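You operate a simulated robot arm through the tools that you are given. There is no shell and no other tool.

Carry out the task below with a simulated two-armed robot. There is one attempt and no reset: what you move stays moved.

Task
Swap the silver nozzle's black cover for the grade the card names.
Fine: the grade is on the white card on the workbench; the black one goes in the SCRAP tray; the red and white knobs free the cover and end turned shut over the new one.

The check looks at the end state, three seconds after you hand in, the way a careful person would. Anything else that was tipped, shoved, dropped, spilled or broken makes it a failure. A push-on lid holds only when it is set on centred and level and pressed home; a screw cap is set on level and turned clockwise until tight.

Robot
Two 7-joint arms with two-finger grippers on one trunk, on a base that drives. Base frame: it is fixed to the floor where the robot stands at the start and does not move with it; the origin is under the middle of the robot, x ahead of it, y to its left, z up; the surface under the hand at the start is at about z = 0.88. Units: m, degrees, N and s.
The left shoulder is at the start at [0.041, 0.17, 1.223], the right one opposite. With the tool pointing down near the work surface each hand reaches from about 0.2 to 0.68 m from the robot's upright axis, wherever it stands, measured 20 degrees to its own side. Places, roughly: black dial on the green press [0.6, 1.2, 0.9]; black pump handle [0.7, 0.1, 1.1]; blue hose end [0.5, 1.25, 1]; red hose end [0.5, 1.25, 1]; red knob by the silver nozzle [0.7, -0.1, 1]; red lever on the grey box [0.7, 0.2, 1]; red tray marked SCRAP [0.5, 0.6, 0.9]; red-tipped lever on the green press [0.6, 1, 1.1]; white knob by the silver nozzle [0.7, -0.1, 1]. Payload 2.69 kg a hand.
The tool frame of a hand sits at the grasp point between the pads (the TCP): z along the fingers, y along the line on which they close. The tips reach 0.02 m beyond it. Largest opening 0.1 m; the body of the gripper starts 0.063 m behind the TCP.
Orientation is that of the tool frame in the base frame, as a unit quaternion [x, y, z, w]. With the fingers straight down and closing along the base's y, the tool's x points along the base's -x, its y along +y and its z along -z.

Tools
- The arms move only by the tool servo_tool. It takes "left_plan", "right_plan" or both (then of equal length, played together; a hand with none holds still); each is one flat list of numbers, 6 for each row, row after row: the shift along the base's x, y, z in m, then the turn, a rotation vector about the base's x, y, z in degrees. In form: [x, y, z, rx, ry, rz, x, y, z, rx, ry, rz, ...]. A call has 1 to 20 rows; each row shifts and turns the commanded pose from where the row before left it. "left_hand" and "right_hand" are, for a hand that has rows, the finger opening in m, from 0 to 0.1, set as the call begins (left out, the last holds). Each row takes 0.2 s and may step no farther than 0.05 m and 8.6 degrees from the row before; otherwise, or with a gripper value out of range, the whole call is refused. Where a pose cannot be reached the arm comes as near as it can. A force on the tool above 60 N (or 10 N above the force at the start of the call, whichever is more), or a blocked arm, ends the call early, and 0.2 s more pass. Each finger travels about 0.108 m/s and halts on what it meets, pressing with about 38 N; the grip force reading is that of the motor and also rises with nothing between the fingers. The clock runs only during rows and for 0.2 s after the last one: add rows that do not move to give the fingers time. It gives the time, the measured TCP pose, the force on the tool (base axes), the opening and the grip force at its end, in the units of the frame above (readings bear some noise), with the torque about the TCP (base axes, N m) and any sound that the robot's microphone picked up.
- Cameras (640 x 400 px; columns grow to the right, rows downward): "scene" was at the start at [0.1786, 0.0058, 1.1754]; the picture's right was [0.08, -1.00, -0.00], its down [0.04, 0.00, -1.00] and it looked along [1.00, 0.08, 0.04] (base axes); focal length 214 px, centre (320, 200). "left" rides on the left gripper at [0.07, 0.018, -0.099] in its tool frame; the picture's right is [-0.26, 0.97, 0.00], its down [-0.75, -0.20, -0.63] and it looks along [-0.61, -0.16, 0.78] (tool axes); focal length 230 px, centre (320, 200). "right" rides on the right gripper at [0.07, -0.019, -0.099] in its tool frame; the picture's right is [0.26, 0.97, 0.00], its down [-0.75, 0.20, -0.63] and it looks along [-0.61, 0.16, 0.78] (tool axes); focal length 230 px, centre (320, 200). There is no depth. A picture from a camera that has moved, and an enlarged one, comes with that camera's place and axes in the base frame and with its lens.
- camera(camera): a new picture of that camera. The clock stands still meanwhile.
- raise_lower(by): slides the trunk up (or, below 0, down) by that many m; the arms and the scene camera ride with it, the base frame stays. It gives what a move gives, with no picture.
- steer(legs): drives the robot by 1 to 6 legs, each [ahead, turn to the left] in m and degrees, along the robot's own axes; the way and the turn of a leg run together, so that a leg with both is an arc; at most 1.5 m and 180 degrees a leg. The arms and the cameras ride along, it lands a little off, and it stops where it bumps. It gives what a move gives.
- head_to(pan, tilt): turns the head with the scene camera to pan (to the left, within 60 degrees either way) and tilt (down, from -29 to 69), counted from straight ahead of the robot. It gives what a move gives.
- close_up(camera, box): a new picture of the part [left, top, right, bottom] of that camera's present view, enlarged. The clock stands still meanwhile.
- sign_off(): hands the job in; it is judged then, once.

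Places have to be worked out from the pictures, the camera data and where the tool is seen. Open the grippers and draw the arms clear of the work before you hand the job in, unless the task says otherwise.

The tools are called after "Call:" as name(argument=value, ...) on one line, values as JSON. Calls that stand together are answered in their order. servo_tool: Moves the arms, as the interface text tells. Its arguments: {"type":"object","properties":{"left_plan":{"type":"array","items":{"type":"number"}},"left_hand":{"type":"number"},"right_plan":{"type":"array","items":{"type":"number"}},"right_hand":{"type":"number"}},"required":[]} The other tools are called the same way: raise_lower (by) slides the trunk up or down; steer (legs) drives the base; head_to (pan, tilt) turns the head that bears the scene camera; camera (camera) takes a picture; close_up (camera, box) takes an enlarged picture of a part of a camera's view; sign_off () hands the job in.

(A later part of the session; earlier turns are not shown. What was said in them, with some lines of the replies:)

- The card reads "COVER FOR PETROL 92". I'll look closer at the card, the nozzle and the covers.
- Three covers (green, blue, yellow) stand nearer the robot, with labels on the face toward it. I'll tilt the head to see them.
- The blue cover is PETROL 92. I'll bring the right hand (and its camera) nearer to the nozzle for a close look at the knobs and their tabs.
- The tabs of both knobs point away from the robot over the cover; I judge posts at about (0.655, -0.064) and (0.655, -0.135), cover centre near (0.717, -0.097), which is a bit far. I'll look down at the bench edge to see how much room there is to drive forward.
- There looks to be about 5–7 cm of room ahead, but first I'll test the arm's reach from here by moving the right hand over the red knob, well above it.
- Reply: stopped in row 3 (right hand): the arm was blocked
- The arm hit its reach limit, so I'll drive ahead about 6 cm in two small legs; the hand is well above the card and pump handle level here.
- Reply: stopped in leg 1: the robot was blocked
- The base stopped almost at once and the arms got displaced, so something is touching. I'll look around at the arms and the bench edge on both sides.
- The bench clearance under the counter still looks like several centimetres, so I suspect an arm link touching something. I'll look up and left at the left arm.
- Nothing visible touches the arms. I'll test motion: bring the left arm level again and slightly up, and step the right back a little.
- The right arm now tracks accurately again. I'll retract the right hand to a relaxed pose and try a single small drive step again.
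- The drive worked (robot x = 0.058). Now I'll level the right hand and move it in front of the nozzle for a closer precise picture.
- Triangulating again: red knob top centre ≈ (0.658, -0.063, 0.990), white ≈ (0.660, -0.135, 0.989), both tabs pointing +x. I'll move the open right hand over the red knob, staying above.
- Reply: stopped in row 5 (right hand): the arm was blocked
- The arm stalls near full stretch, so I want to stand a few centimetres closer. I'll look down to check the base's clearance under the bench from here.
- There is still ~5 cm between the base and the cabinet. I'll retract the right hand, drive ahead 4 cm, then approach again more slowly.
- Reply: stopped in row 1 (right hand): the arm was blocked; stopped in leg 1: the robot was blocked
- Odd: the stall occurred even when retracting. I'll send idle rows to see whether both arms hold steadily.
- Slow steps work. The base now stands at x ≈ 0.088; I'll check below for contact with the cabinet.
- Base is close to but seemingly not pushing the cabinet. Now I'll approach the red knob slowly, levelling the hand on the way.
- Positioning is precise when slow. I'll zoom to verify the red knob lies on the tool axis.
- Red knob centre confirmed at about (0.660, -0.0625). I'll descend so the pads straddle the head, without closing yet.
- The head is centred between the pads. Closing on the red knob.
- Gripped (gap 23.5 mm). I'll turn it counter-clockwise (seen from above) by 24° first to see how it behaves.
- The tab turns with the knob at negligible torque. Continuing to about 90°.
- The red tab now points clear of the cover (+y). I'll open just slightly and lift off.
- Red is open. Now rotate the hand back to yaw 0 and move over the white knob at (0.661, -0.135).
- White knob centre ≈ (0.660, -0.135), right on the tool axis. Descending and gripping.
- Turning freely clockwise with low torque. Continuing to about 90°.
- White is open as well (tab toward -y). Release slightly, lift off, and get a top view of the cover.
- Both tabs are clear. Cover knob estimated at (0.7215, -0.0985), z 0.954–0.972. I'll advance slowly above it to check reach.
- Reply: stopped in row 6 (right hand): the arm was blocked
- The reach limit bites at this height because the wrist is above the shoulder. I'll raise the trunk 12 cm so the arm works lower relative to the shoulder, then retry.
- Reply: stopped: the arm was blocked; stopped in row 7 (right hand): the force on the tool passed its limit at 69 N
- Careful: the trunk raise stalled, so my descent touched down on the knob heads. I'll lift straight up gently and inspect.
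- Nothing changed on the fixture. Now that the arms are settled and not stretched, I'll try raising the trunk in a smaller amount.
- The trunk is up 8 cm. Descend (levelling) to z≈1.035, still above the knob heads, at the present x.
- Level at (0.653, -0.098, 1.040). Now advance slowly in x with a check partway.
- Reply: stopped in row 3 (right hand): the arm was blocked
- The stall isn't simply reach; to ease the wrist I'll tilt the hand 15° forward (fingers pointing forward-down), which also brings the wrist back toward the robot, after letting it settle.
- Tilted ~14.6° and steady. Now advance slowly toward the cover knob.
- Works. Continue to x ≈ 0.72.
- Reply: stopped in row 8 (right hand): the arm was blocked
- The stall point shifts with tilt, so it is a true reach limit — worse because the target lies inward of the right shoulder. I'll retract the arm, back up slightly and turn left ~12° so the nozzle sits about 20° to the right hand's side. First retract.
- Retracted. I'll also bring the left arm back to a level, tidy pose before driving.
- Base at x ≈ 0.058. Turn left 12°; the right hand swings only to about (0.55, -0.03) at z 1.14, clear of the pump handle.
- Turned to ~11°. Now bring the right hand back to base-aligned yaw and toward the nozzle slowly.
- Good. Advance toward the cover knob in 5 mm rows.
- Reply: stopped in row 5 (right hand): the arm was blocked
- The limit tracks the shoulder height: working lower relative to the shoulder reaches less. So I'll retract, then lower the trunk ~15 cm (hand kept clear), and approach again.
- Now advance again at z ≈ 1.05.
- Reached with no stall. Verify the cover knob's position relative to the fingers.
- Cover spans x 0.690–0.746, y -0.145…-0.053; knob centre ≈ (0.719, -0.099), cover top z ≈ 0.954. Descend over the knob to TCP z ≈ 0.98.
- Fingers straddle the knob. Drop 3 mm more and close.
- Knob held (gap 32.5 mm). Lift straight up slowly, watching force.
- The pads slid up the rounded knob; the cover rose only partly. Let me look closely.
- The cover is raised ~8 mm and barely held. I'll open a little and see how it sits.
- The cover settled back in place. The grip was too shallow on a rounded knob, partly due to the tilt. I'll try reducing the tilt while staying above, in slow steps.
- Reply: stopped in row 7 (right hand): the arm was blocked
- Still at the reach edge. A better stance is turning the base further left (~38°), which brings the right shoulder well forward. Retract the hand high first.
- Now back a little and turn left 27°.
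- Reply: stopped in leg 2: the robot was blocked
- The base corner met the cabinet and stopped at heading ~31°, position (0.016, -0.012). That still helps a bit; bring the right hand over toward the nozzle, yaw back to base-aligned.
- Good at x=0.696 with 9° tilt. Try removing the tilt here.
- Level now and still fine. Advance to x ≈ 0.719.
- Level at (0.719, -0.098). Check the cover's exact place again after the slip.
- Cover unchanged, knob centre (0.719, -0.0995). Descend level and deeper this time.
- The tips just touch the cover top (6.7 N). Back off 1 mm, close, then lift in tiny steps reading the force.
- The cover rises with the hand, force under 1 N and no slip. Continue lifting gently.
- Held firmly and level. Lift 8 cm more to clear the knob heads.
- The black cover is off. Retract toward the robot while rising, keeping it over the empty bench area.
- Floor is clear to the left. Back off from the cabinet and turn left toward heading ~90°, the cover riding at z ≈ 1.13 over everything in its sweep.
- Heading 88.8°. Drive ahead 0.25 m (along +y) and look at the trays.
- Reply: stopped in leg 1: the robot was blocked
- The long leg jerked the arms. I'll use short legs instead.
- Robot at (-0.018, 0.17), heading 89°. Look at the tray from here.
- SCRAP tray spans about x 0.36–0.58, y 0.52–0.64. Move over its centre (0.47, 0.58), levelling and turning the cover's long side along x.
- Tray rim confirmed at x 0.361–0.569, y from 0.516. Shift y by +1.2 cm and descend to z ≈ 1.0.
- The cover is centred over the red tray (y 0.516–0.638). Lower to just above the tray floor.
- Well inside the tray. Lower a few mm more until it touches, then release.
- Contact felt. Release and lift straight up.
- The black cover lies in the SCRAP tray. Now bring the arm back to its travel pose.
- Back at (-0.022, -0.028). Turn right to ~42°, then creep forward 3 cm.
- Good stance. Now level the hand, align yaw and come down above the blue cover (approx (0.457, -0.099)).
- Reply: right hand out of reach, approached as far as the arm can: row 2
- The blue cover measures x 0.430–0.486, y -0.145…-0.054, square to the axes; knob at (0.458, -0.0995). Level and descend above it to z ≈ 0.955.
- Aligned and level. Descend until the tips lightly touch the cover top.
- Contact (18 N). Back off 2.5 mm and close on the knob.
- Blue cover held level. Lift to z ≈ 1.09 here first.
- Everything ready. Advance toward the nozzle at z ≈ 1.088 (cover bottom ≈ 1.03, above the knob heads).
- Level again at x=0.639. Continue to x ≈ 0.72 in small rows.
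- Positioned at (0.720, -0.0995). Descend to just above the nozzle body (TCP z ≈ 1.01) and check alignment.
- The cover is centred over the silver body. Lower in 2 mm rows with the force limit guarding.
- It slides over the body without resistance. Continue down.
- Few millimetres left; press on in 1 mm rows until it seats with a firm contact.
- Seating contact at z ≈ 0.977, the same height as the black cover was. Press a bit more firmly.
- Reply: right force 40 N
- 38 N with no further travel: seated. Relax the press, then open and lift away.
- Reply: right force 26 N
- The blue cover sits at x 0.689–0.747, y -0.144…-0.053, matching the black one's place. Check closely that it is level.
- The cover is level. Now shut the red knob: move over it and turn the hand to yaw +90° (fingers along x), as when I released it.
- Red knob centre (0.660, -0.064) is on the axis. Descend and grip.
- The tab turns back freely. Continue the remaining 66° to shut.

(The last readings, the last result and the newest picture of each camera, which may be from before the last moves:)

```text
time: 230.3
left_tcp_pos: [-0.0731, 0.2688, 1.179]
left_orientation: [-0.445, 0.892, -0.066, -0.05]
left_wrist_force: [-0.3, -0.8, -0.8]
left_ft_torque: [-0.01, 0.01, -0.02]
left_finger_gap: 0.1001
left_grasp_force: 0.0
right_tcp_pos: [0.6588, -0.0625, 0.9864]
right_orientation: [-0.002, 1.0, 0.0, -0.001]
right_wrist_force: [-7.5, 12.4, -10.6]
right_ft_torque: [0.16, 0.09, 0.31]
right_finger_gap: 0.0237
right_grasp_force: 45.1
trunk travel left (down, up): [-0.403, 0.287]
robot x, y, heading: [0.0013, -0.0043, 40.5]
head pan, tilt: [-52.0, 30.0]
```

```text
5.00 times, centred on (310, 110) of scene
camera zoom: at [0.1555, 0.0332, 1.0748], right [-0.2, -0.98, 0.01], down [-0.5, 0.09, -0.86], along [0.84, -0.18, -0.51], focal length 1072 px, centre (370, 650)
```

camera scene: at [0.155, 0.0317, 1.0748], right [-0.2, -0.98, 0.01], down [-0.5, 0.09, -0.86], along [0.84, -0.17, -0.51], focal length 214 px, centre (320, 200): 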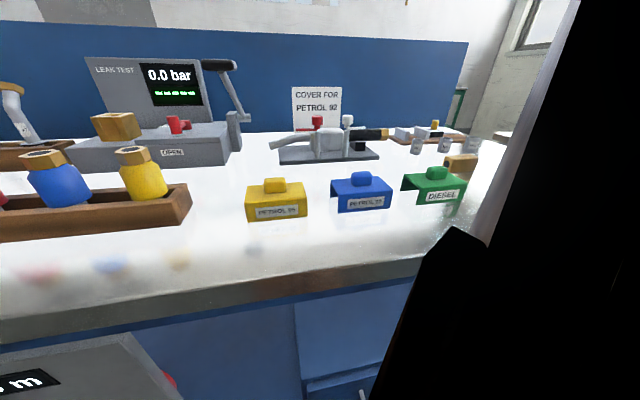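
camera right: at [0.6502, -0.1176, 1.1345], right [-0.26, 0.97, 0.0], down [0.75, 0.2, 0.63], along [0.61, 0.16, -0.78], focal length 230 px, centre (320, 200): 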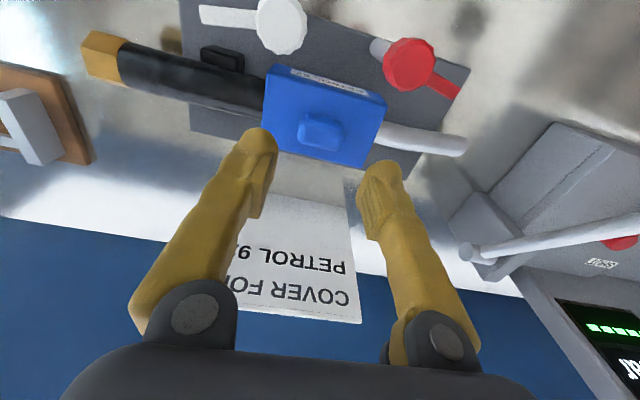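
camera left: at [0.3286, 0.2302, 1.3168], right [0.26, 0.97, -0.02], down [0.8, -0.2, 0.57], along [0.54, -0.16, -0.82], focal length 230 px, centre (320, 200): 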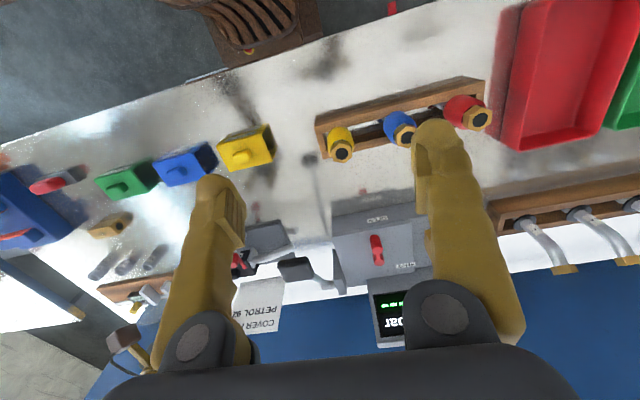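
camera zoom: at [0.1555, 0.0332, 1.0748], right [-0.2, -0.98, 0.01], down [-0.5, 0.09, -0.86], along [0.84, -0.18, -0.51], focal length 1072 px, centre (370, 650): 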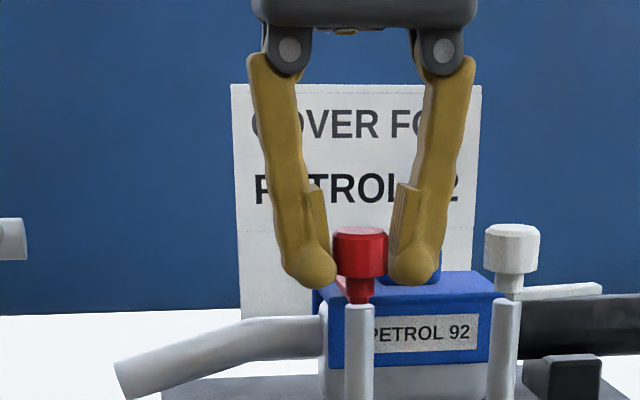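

Red tab is back over the cover. Release and lift, then check.

Call:
servo_tool(right_plan=[0, 0, 0, 0, 0, 0, 0, 0, 0, 0, 0, 0, 0, 0, 0, 0, 0, 0, 0, 0, 0.008, 0, 0, 0, 0, 0, 0.008, 0, 0, 0, 0, 0, 0.008, 0, 0, 0, 0, 0, 0.008, 0, 0, 0, 0, 0, 0.008, 0, 0, 0, 0, 0, 0.008, 0, 0, 0, 0, 0, 0.008, 0, 0, 0, 0, 0, 0.004, 0, 0, 0, 0, 0, 0, 0, 0, 0], right_hand=0.05)

Call:
close_up(camera="right", box=[200, 40, 440, 220])

Call:
close_up(camera="scene", box=[250, 70, 370, 150])

```text
time: 232.9
left_tcp_pos: [-0.0737, 0.2684, 1.1801]
left_orientation: [-0.444, 0.892, -0.065, -0.049]
left_wrist_force: [-0.8, -0.6, 0.0]
left_ft_torque: [0.02, 0.02, 0.0]
left_finger_gap: 0.0998
left_grasp_force: 0.0
right_tcp_pos: [0.6597, -0.0645, 1.0461]
right_orientation: [-0.004, 1.0, 0.0, -0.001]
right_wrist_force: [-0.4, -0.1, 0.6]
right_ft_torque: [-0.02, 0.02, -0.07]
right_finger_gap: 0.0499
right_grasp_force: 0.1
trunk travel left (down, up): [-0.403, 0.287]
robot x, y, heading: [-0.0051, -0.0089, 40.5]
head pan, tilt: [-52.0, 30.0]
```

```text
2.22 times, centred on (320, 130) of right
camera zoom: at [0.5899, -0.0835, 1.1481], right [-0.26, 0.96, 0.0], down [0.75, 0.2, 0.63], along [0.61, 0.17, -0.78], focal length 511 px, centre (320, 356)
```

zoom: 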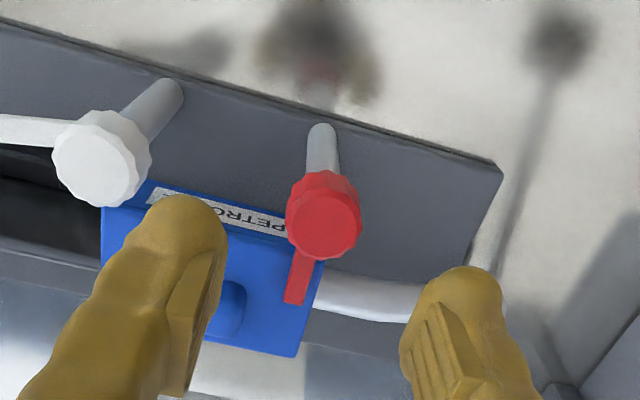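

```text
5.00 times, centred on (310, 110) of scene
camera zoom: at [0.1554, 0.0318, 1.0748], right [-0.2, -0.98, 0.01], down [-0.5, 0.09, -0.86], along [0.84, -0.18, -0.51], focal length 1072 px, centre (370, 650)
```

zoom: 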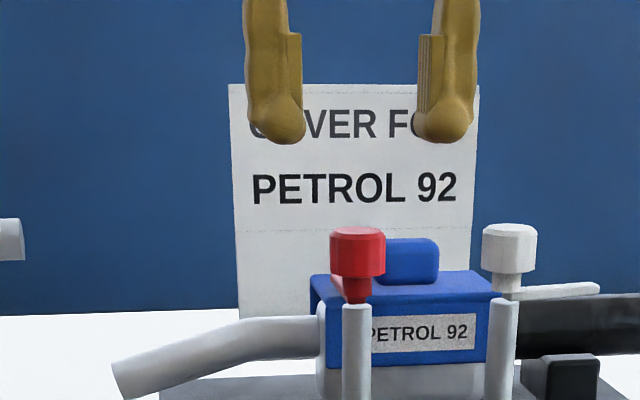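

Red is shut exactly like before. Now the white knob: move over it and rotate the hand to yaw -90°.

Call:
servo_tool(right_plan=[0, -0.004, 0, 0, 0, -5, 0, -0.004, 0, 0, 0, -5, 0, -0.004, 0, 0, 0, -5, 0, -0.004, 0, 0, 0, -5, 0, -0.004, 0, 0, 0, -5, 0, -0.004, 0, 0, 0, -5, 0, -0.004, 0, 0, 0, -5, 0, -0.004, 0, 0, 0, -5, 0, -0.004, 0, 0, 0, -5, 0, -0.004, 0, 0, 0, -5, 0, -0.004, 0, 0, 0, -5, 0, -0.004, 0, 0, 0, -5, 0, -0.004, 0, 0, 0, -5, 0, -0.004, 0, 0, 0, -5, 0, -0.004, 0, 0, 0, -5, 0, -0.004, 0, 0, 0, -5, 0, -0.004, 0, 0, 0, -5, 0, -0.003, 0, 0, 0, -5, 0, 0, 0, 0, 0, 0], right_hand=0.034)

Call:
close_up(camera="right", box=[200, 40, 440, 220])

Call:
close_up(camera="scene", box=[250, 70, 370, 150])

```text
time: 236.9
left_tcp_pos: [-0.0736, 0.2667, 1.1793]
left_orientation: [-0.445, 0.892, -0.066, -0.049]
left_wrist_force: [-0.9, -0.3, -0.1]
left_ft_torque: [-0.01, -0.03, 0.03]
left_finger_gap: 0.1
left_grasp_force: 0.1
right_tcp_pos: [0.6594, -0.1346, 1.0484]
right_orientation: [0.706, 0.708, -0.001, 0.0]
right_wrist_force: [0.2, -0.9, 0.1]
right_ft_torque: [0.0, 0.04, 0.0]
right_finger_gap: 0.0341
right_grasp_force: 0.1
trunk travel left (down, up): [-0.403, 0.287]
robot x, y, heading: [-0.0019, -0.0059, 40.7]
head pan, tilt: [-52.0, 30.0]
```

```text
2.22 times, centred on (320, 130) of right
camera zoom: at [0.6405, -0.0655, 1.1483], right [0.97, 0.26, 0.0], down [0.2, -0.75, 0.63], along [0.16, -0.61, -0.78], focal length 511 px, centre (320, 356)
```

zoom: 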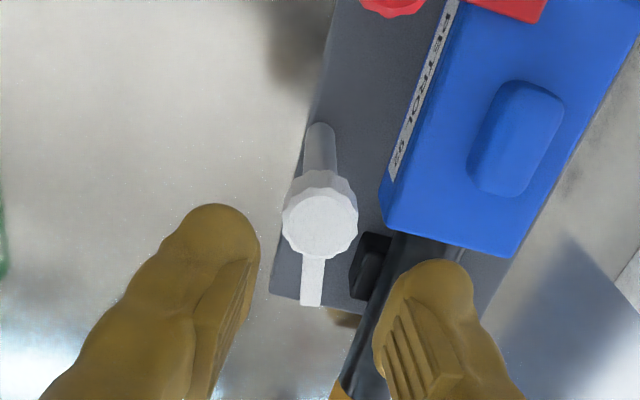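

```text
5.00 times, centred on (310, 110) of scene
camera zoom: at [0.1554, 0.0318, 1.0748], right [-0.2, -0.98, 0.01], down [-0.5, 0.09, -0.86], along [0.84, -0.18, -0.51], focal length 1072 px, centre (370, 650)
```

zoom: 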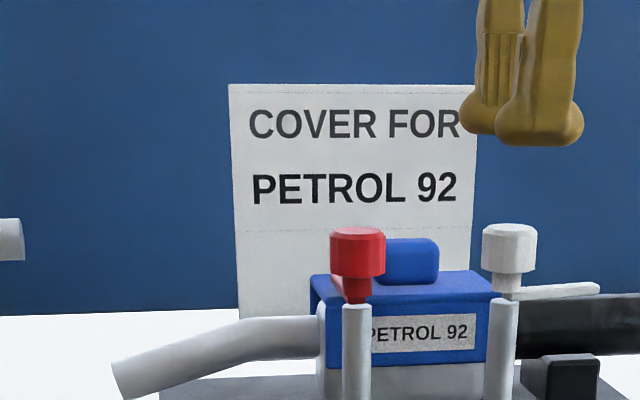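

On axis again. Descend and grip the white knob.

Call:
servo_tool(right_plan=[0.0003, -0.0004, -0.007, 0, 0, 0, 0, 0, -0.007, 0, 0, 0, 0, 0, -0.007, 0, 0, 0, 0, 0, -0.007, 0, 0, 0, 0, 0, -0.008, 0, 0, 0, 0, 0, -0.008, 0, 0, 0, 0, 0, -0.008, 0, 0, 0, 0, 0, -0.008, 0, 0, 0, 0, 0, 0, 0, 0, 0])

Call:
servo_tool(right_plan=[0, 0, 0, 0, 0, 0, 0, 0, 0, 0, 0, 0, 0, 0, 0, 0, 0, 0], right_hand=0.01)

Call:
servo_tool(right_plan=[0, 0, 0, 0, 0, 4, 0, 0, 0, 0, 0, 4, 0, 0, 0, 0, 0, 4, 0, 0, 0, 0, 0, 4, 0, 0, 0, 0, 0, 4, 0, 0, 0, 0, 0, 4])

Call:
close_up(camera="right", box=[200, 40, 440, 220])

```text
time: 238.9
left_tcp_pos: [-0.074, 0.2687, 1.1784]
left_orientation: [-0.444, 0.892, -0.065, -0.049]
left_wrist_force: [0.5, -1.0, -0.5]
left_ft_torque: [-0.02, 0.03, 0.02]
left_finger_gap: 0.1001
left_grasp_force: 0.1
right_tcp_pos: [0.6587, -0.1362, 0.989]
right_orientation: [0.706, 0.709, 0.0, -0.001]
right_wrist_force: [0.8, -0.7, -1.3]
right_ft_torque: [0.0, -0.03, -0.02]
right_finger_gap: 0.0342
right_grasp_force: 0.0
trunk travel left (down, up): [-0.403, 0.287]
robot x, y, heading: [0.0025, -0.0071, 40.5]
head pan, tilt: [-52.0, 30.0]
```

```text
time: 239.7
left_tcp_pos: [-0.0748, 0.2677, 1.1782]
left_orientation: [-0.445, 0.892, -0.066, -0.048]
left_wrist_force: [-0.8, 0.3, 0.8]
left_ft_torque: [0.01, 0.03, 0.01]
left_finger_gap: 0.1
left_grasp_force: 0.0
right_tcp_pos: [0.6593, -0.1357, 0.9882]
right_orientation: [0.705, 0.709, -0.001, -0.001]
right_wrist_force: [-7.1, 0.8, -6.3]
right_ft_torque: [0.1, 0.09, -0.01]
right_finger_gap: 0.0235
right_grasp_force: 44.7
trunk travel left (down, up): [-0.403, 0.287]
robot x, y, heading: [0.0005, -0.0058, 41.0]
head pan, tilt: [-52.0, 30.0]
```

```text
time: 241.1
left_tcp_pos: [-0.0749, 0.268, 1.1797]
left_orientation: [-0.445, 0.892, -0.065, -0.048]
left_wrist_force: [0.2, 0.0, 0.3]
left_ft_torque: [-0.01, 0.01, -0.02]
left_finger_gap: 0.1
left_grasp_force: 0.0
right_tcp_pos: [0.6608, -0.136, 0.9882]
right_orientation: [0.541, 0.841, 0.0, 0.0]
right_wrist_force: [-3.6, 0.9, 1.5]
right_ft_torque: [-0.22, -0.05, 0.01]
right_finger_gap: 0.0234
right_grasp_force: 45.1
trunk travel left (down, up): [-0.403, 0.287]
robot x, y, heading: [-0.0017, -0.0077, 40.5]
head pan, tilt: [-52.0, 30.0]
```

```text
2.22 times, centred on (320, 130) of right
camera zoom: at [0.6139, -0.0804, 1.0889], right [0.77, 0.63, 0.0], down [0.49, -0.6, 0.63], along [0.4, -0.49, -0.78], focal length 511 px, centre (320, 356)
```

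zoom: 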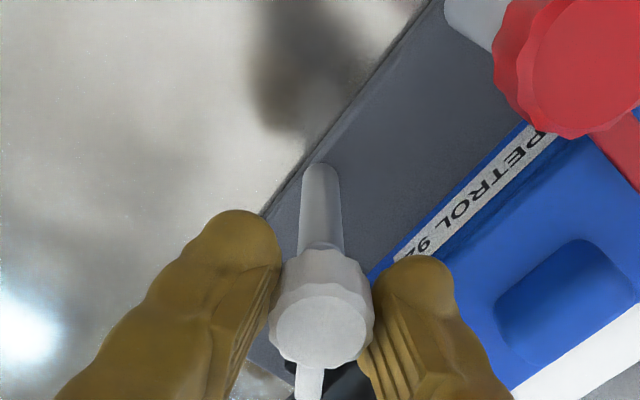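

The white knob is turning toward the cover. Complete the remaining ~66°.

Call:
servo_tool(right_plan=[0, 0, 0, 0, 0, 4.1, 0, 0, 0, 0, 0, 4.1, 0, 0, 0, 0, 0, 4.1, 0, 0, 0, 0, 0, 4.1, 0, 0, 0, 0, 0, 4.1, 0, 0, 0, 0, 0, 4.1, 0, 0, 0, 0, 0, 4.1, 0, 0, 0, 0, 0, 4.1, 0, 0, 0, 0, 0, 4.1, 0, 0, 0, 0, 0, 4.1, 0, 0, 0, 0, 0, 4.1, 0, 0, 0, 0, 0, 4.1, 0, 0, 0, 0, 0, 4.1, 0, 0, 0, 0, 0, 4.1, 0, 0, 0, 0, 0, 4.1, 0, 0, 0, 0, 0, 4.1, 0, 0, 0, 0, 0, 0])

Call:
close_up(camera="right", box=[200, 40, 440, 220])

```text
time: 244.7
left_tcp_pos: [-0.0758, 0.2684, 1.1783]
left_orientation: [-0.445, 0.892, -0.066, -0.048]
left_wrist_force: [-0.1, -0.2, 0.1]
left_ft_torque: [-0.02, -0.01, 0.02]
left_finger_gap: 0.1002
left_grasp_force: 0.1
right_tcp_pos: [0.657, -0.1344, 0.9884]
right_orientation: [-0.001, 1.0, 0.0, -0.002]
right_wrist_force: [5.0, 0.3, 14.4]
right_ft_torque: [-0.01, -0.02, -0.33]
right_finger_gap: 0.0238
right_grasp_force: 44.8
trunk travel left (down, up): [-0.403, 0.287]
robot x, y, heading: [0.0008, -0.0069, 40.7]
head pan, tilt: [-52.0, 30.0]
```

```text
2.22 times, centred on (320, 130) of right
camera zoom: at [0.5893, -0.1538, 1.0885], right [-0.26, 0.97, 0.0], down [0.75, 0.2, 0.63], along [0.61, 0.16, -0.78], focal length 511 px, centre (320, 356)
```

zoom: 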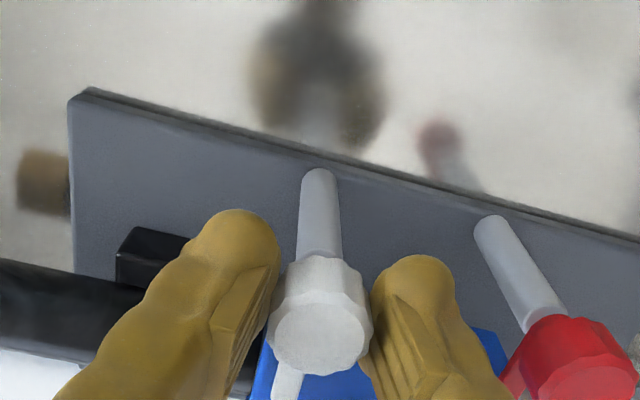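

White tab is over the cover. Release, lift and inspect both tabs.

Call:
servo_tool(right_plan=[0, 0, 0, 0, 0, 0, 0, 0, 0, 0, 0, 0, 0, 0, 0, 0, 0, 0, 0, 0, 0.008, 0, 0, 0, 0, 0, 0.008, 0, 0, 0, 0, 0, 0.008, 0, 0, 0, 0, 0, 0.008, 0, 0, 0, 0, 0, 0.008, 0, 0, 0, 0, 0, 0.008, 0, 0, 0, 0, 0, 0.008, 0, 0, 0, 0, 0, 0.004, 0, 0, 0, 0, 0, 0, 0, 0, 0], right_hand=0.05)

Call:
servo_tool(right_plan=[-0.005, 0.002, 0.005, 0, 0, 0, -0.01, 0.004, 0.008, 0, 0, 0, -0.01, 0.004, 0.008, 0, 0, 0, -0.01, 0.004, 0.008, 0, 0, 0, -0.01, 0.004, 0.008, 0, 0, 0, -0.01, 0.004, 0.008, 0, 0, 0, -0.01, 0.004, 0.008, 0, 0, 0, -0.01, 0.004, 0.008, 0, 0, 0, -0.01, 0.004, 0.006, 0, 0, 0, 0, 0, 0, 0, 0, 0])

Call:
camera(camera="right")

Call:
close_up(camera="right", box=[220, 110, 400, 230])

Call:
close_up(camera="scene", box=[250, 70, 370, 150])

```text
time: 247.3
left_tcp_pos: [-0.0745, 0.2683, 1.1795]
left_orientation: [-0.445, 0.892, -0.066, -0.048]
left_wrist_force: [0.4, -0.2, -0.5]
left_ft_torque: [-0.01, 0.0, 0.01]
left_finger_gap: 0.1001
left_grasp_force: 0.0
right_tcp_pos: [0.6593, -0.1359, 1.0485]
right_orientation: [0.0, 1.0, 0.0, -0.001]
right_wrist_force: [-0.3, 0.3, 0.0]
right_ft_torque: [-0.02, 0.0, -0.02]
right_finger_gap: 0.0501
right_grasp_force: 0.0
trunk travel left (down, up): [-0.403, 0.287]
robot x, y, heading: [-0.0017, -0.0086, 40.7]
head pan, tilt: [-52.0, 30.0]
```

```text
time: 249.5
left_tcp_pos: [-0.0741, 0.2672, 1.1786]
left_orientation: [-0.445, 0.892, -0.064, -0.049]
left_wrist_force: [0.2, 0.3, 0.4]
left_ft_torque: [0.0, 0.0, -0.02]
left_finger_gap: 0.0999
left_grasp_force: 0.1
right_tcp_pos: [0.5735, -0.101, 1.1147]
right_orientation: [0.001, 1.0, 0.0, -0.001]
right_wrist_force: [-0.2, 0.6, 0.4]
right_ft_torque: [-0.02, 0.04, 0.0]
right_finger_gap: 0.0499
right_grasp_force: 0.1
trunk travel left (down, up): [-0.403, 0.287]
robot x, y, heading: [-0.0028, -0.0055, 40.7]
head pan, tilt: [-52.0, 30.0]
```

```text
taken
camera right: at [0.5051, -0.1195, 1.2149], right [-0.26, 0.97, 0.0], down [0.75, 0.2, 0.63], along [0.61, 0.16, -0.78], focal length 230 px, centre (320, 200)
```

right: 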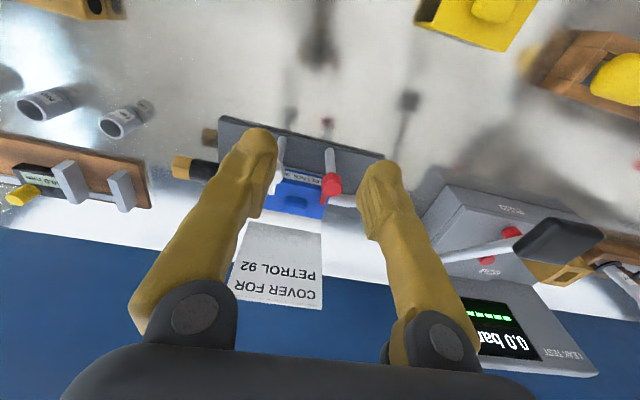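

```text
3.33 times, centred on (310, 170) of right
camera zoom: at [0.5051, -0.1195, 1.2149], right [-0.26, 0.97, 0.0], down [0.75, 0.2, 0.63], along [0.61, 0.16, -0.78], focal length 767 px, centre (353, 300)
```

zoom: 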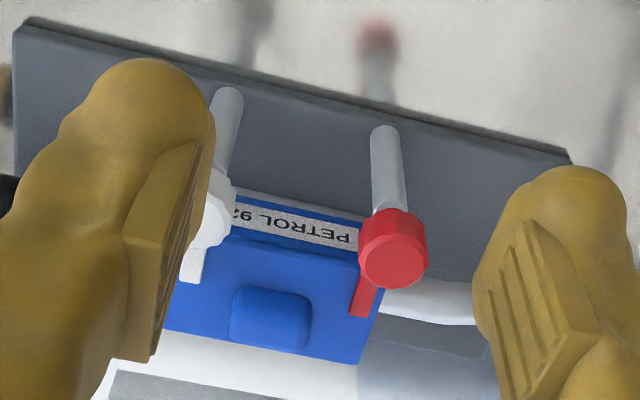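

```text
5.00 times, centred on (310, 110) of scene
camera zoom: at [0.1555, 0.0318, 1.0748], right [-0.2, -0.98, 0.01], down [-0.5, 0.09, -0.86], along [0.84, -0.17, -0.51], focal length 1072 px, centre (370, 650)
```

zoom: 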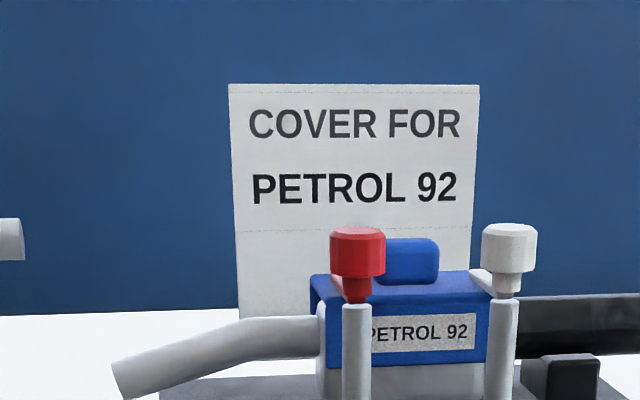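

Both tabs lie over the blue cover as in the original state. Open the gripper fully, draw the arm clear, and take final views.

Call:
servo_tool(right_plan=[-0.008, -0.002, 0.008, 0, 0, 0, -0.01, -0.002, 0.008, 0, 0, 0, -0.01, -0.002, 0.008, 0, 0, 0, -0.01, -0.002, 0.008, 0, 0, 0, -0.01, -0.002, 0.008, 0, 0, 0, -0.01, -0.002, 0.008, 0, 0, 0, -0.01, -0.002, 0.008, 0, 0, 0, -0.01, -0.002, 0.008, 0, 0, 0, -0.01, -0.002, 0.008, 0, 0, 0, -0.01, -0.002, 0.008, 0, 0, 0, 0, 0, 0, 0, 0, 0], right_hand=0.1)

Call:
camera(camera="right")

Call:
close_up(camera="right", box=[230, 150, 410, 280])

Call:
camera(camera="scene")

```text
time: 251.9
left_tcp_pos: [-0.073, 0.2676, 1.1803]
left_orientation: [-0.444, 0.893, -0.065, -0.049]
left_wrist_force: [-0.2, 0.7, -0.5]
left_ft_torque: [0.01, 0.02, 0.0]
left_finger_gap: 0.1001
left_grasp_force: 0.0
right_tcp_pos: [0.4778, -0.1214, 1.19]
right_orientation: [0.0, 1.0, -0.003, -0.005]
right_wrist_force: [-1.3, -0.1, 0.7]
right_ft_torque: [0.02, 0.0, 0.0]
right_finger_gap: 0.0997
right_grasp_force: 0.1
trunk travel left (down, up): [-0.403, 0.287]
robot x, y, heading: [-0.0001, -0.0086, 40.5]
head pan, tilt: [-52.0, 30.0]
```

```text
taken
camera right: at [0.4094, -0.139, 1.2923], right [-0.26, 0.97, 0.0], down [0.76, 0.2, 0.62], along [0.6, 0.16, -0.78], focal length 230 px, centre (320, 200)
```

right: 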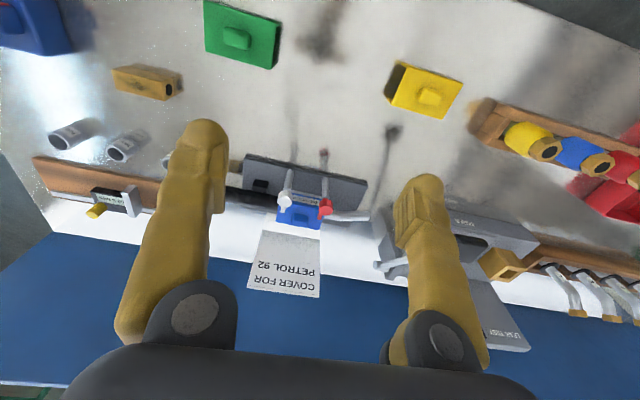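

```text
3.08 times, centred on (320, 215) of right
camera zoom: at [0.4094, -0.139, 1.2923], right [-0.26, 0.97, 0.0], down [0.76, 0.2, 0.62], along [0.6, 0.16, -0.78], focal length 708 px, centre (320, 154)
```

zoom: 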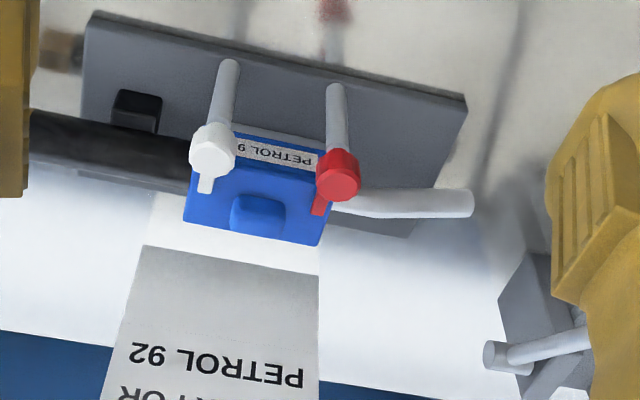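

```text
taken
camera scene: at [0.1555, 0.0317, 1.0748], right [-0.2, -0.98, 0.01], down [-0.5, 0.09, -0.86], along [0.84, -0.17, -0.51], focal length 214 px, centre (320, 200)
```

scene: 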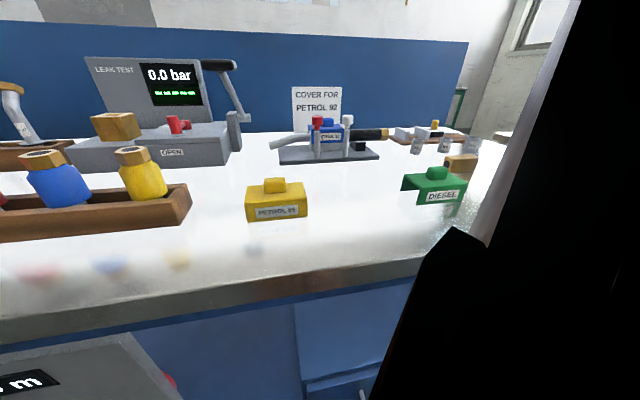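

All checks look right: the blue PETROL 92 cover is seated with both knobs shut over it, and the black cover is in the SCRAP tray. Nothing else has been moved and the arms are clear, so I'm handing in.

Call:
sign_off()

```text
The job is handed in.
```

The silver nozzle now wears the blue PETROL 92 cover, the grade the card names, and I've handed the job in. The result of the check hasn't come back.

- **New cover:** it sits level where the black one was. I pressed it down with about 38 N until it stopped moving. The microphone reported no click or other sound.
- **Knobs:** the red and white knobs are turned back with their tabs over the blue cover, as they were at the start.
- **Black cover:** it is lying in the red SCRAP tray.
- **Arms:** both grippers are open and clear of the work.

Three contacts happened along the way:

- **Knob heads:** the right fingers came down once on the tops of the knob heads, at about 69 N. Nothing looked changed there afterwards.
- **Black cover slipped:** my first grip on it was too shallow. It lifted about 8 mm and settled back in place before I gripped it properly.
- **Bench cabinet:** the robot's base seems to have touched the cabinet under the bench once while turning. I saw no damage.
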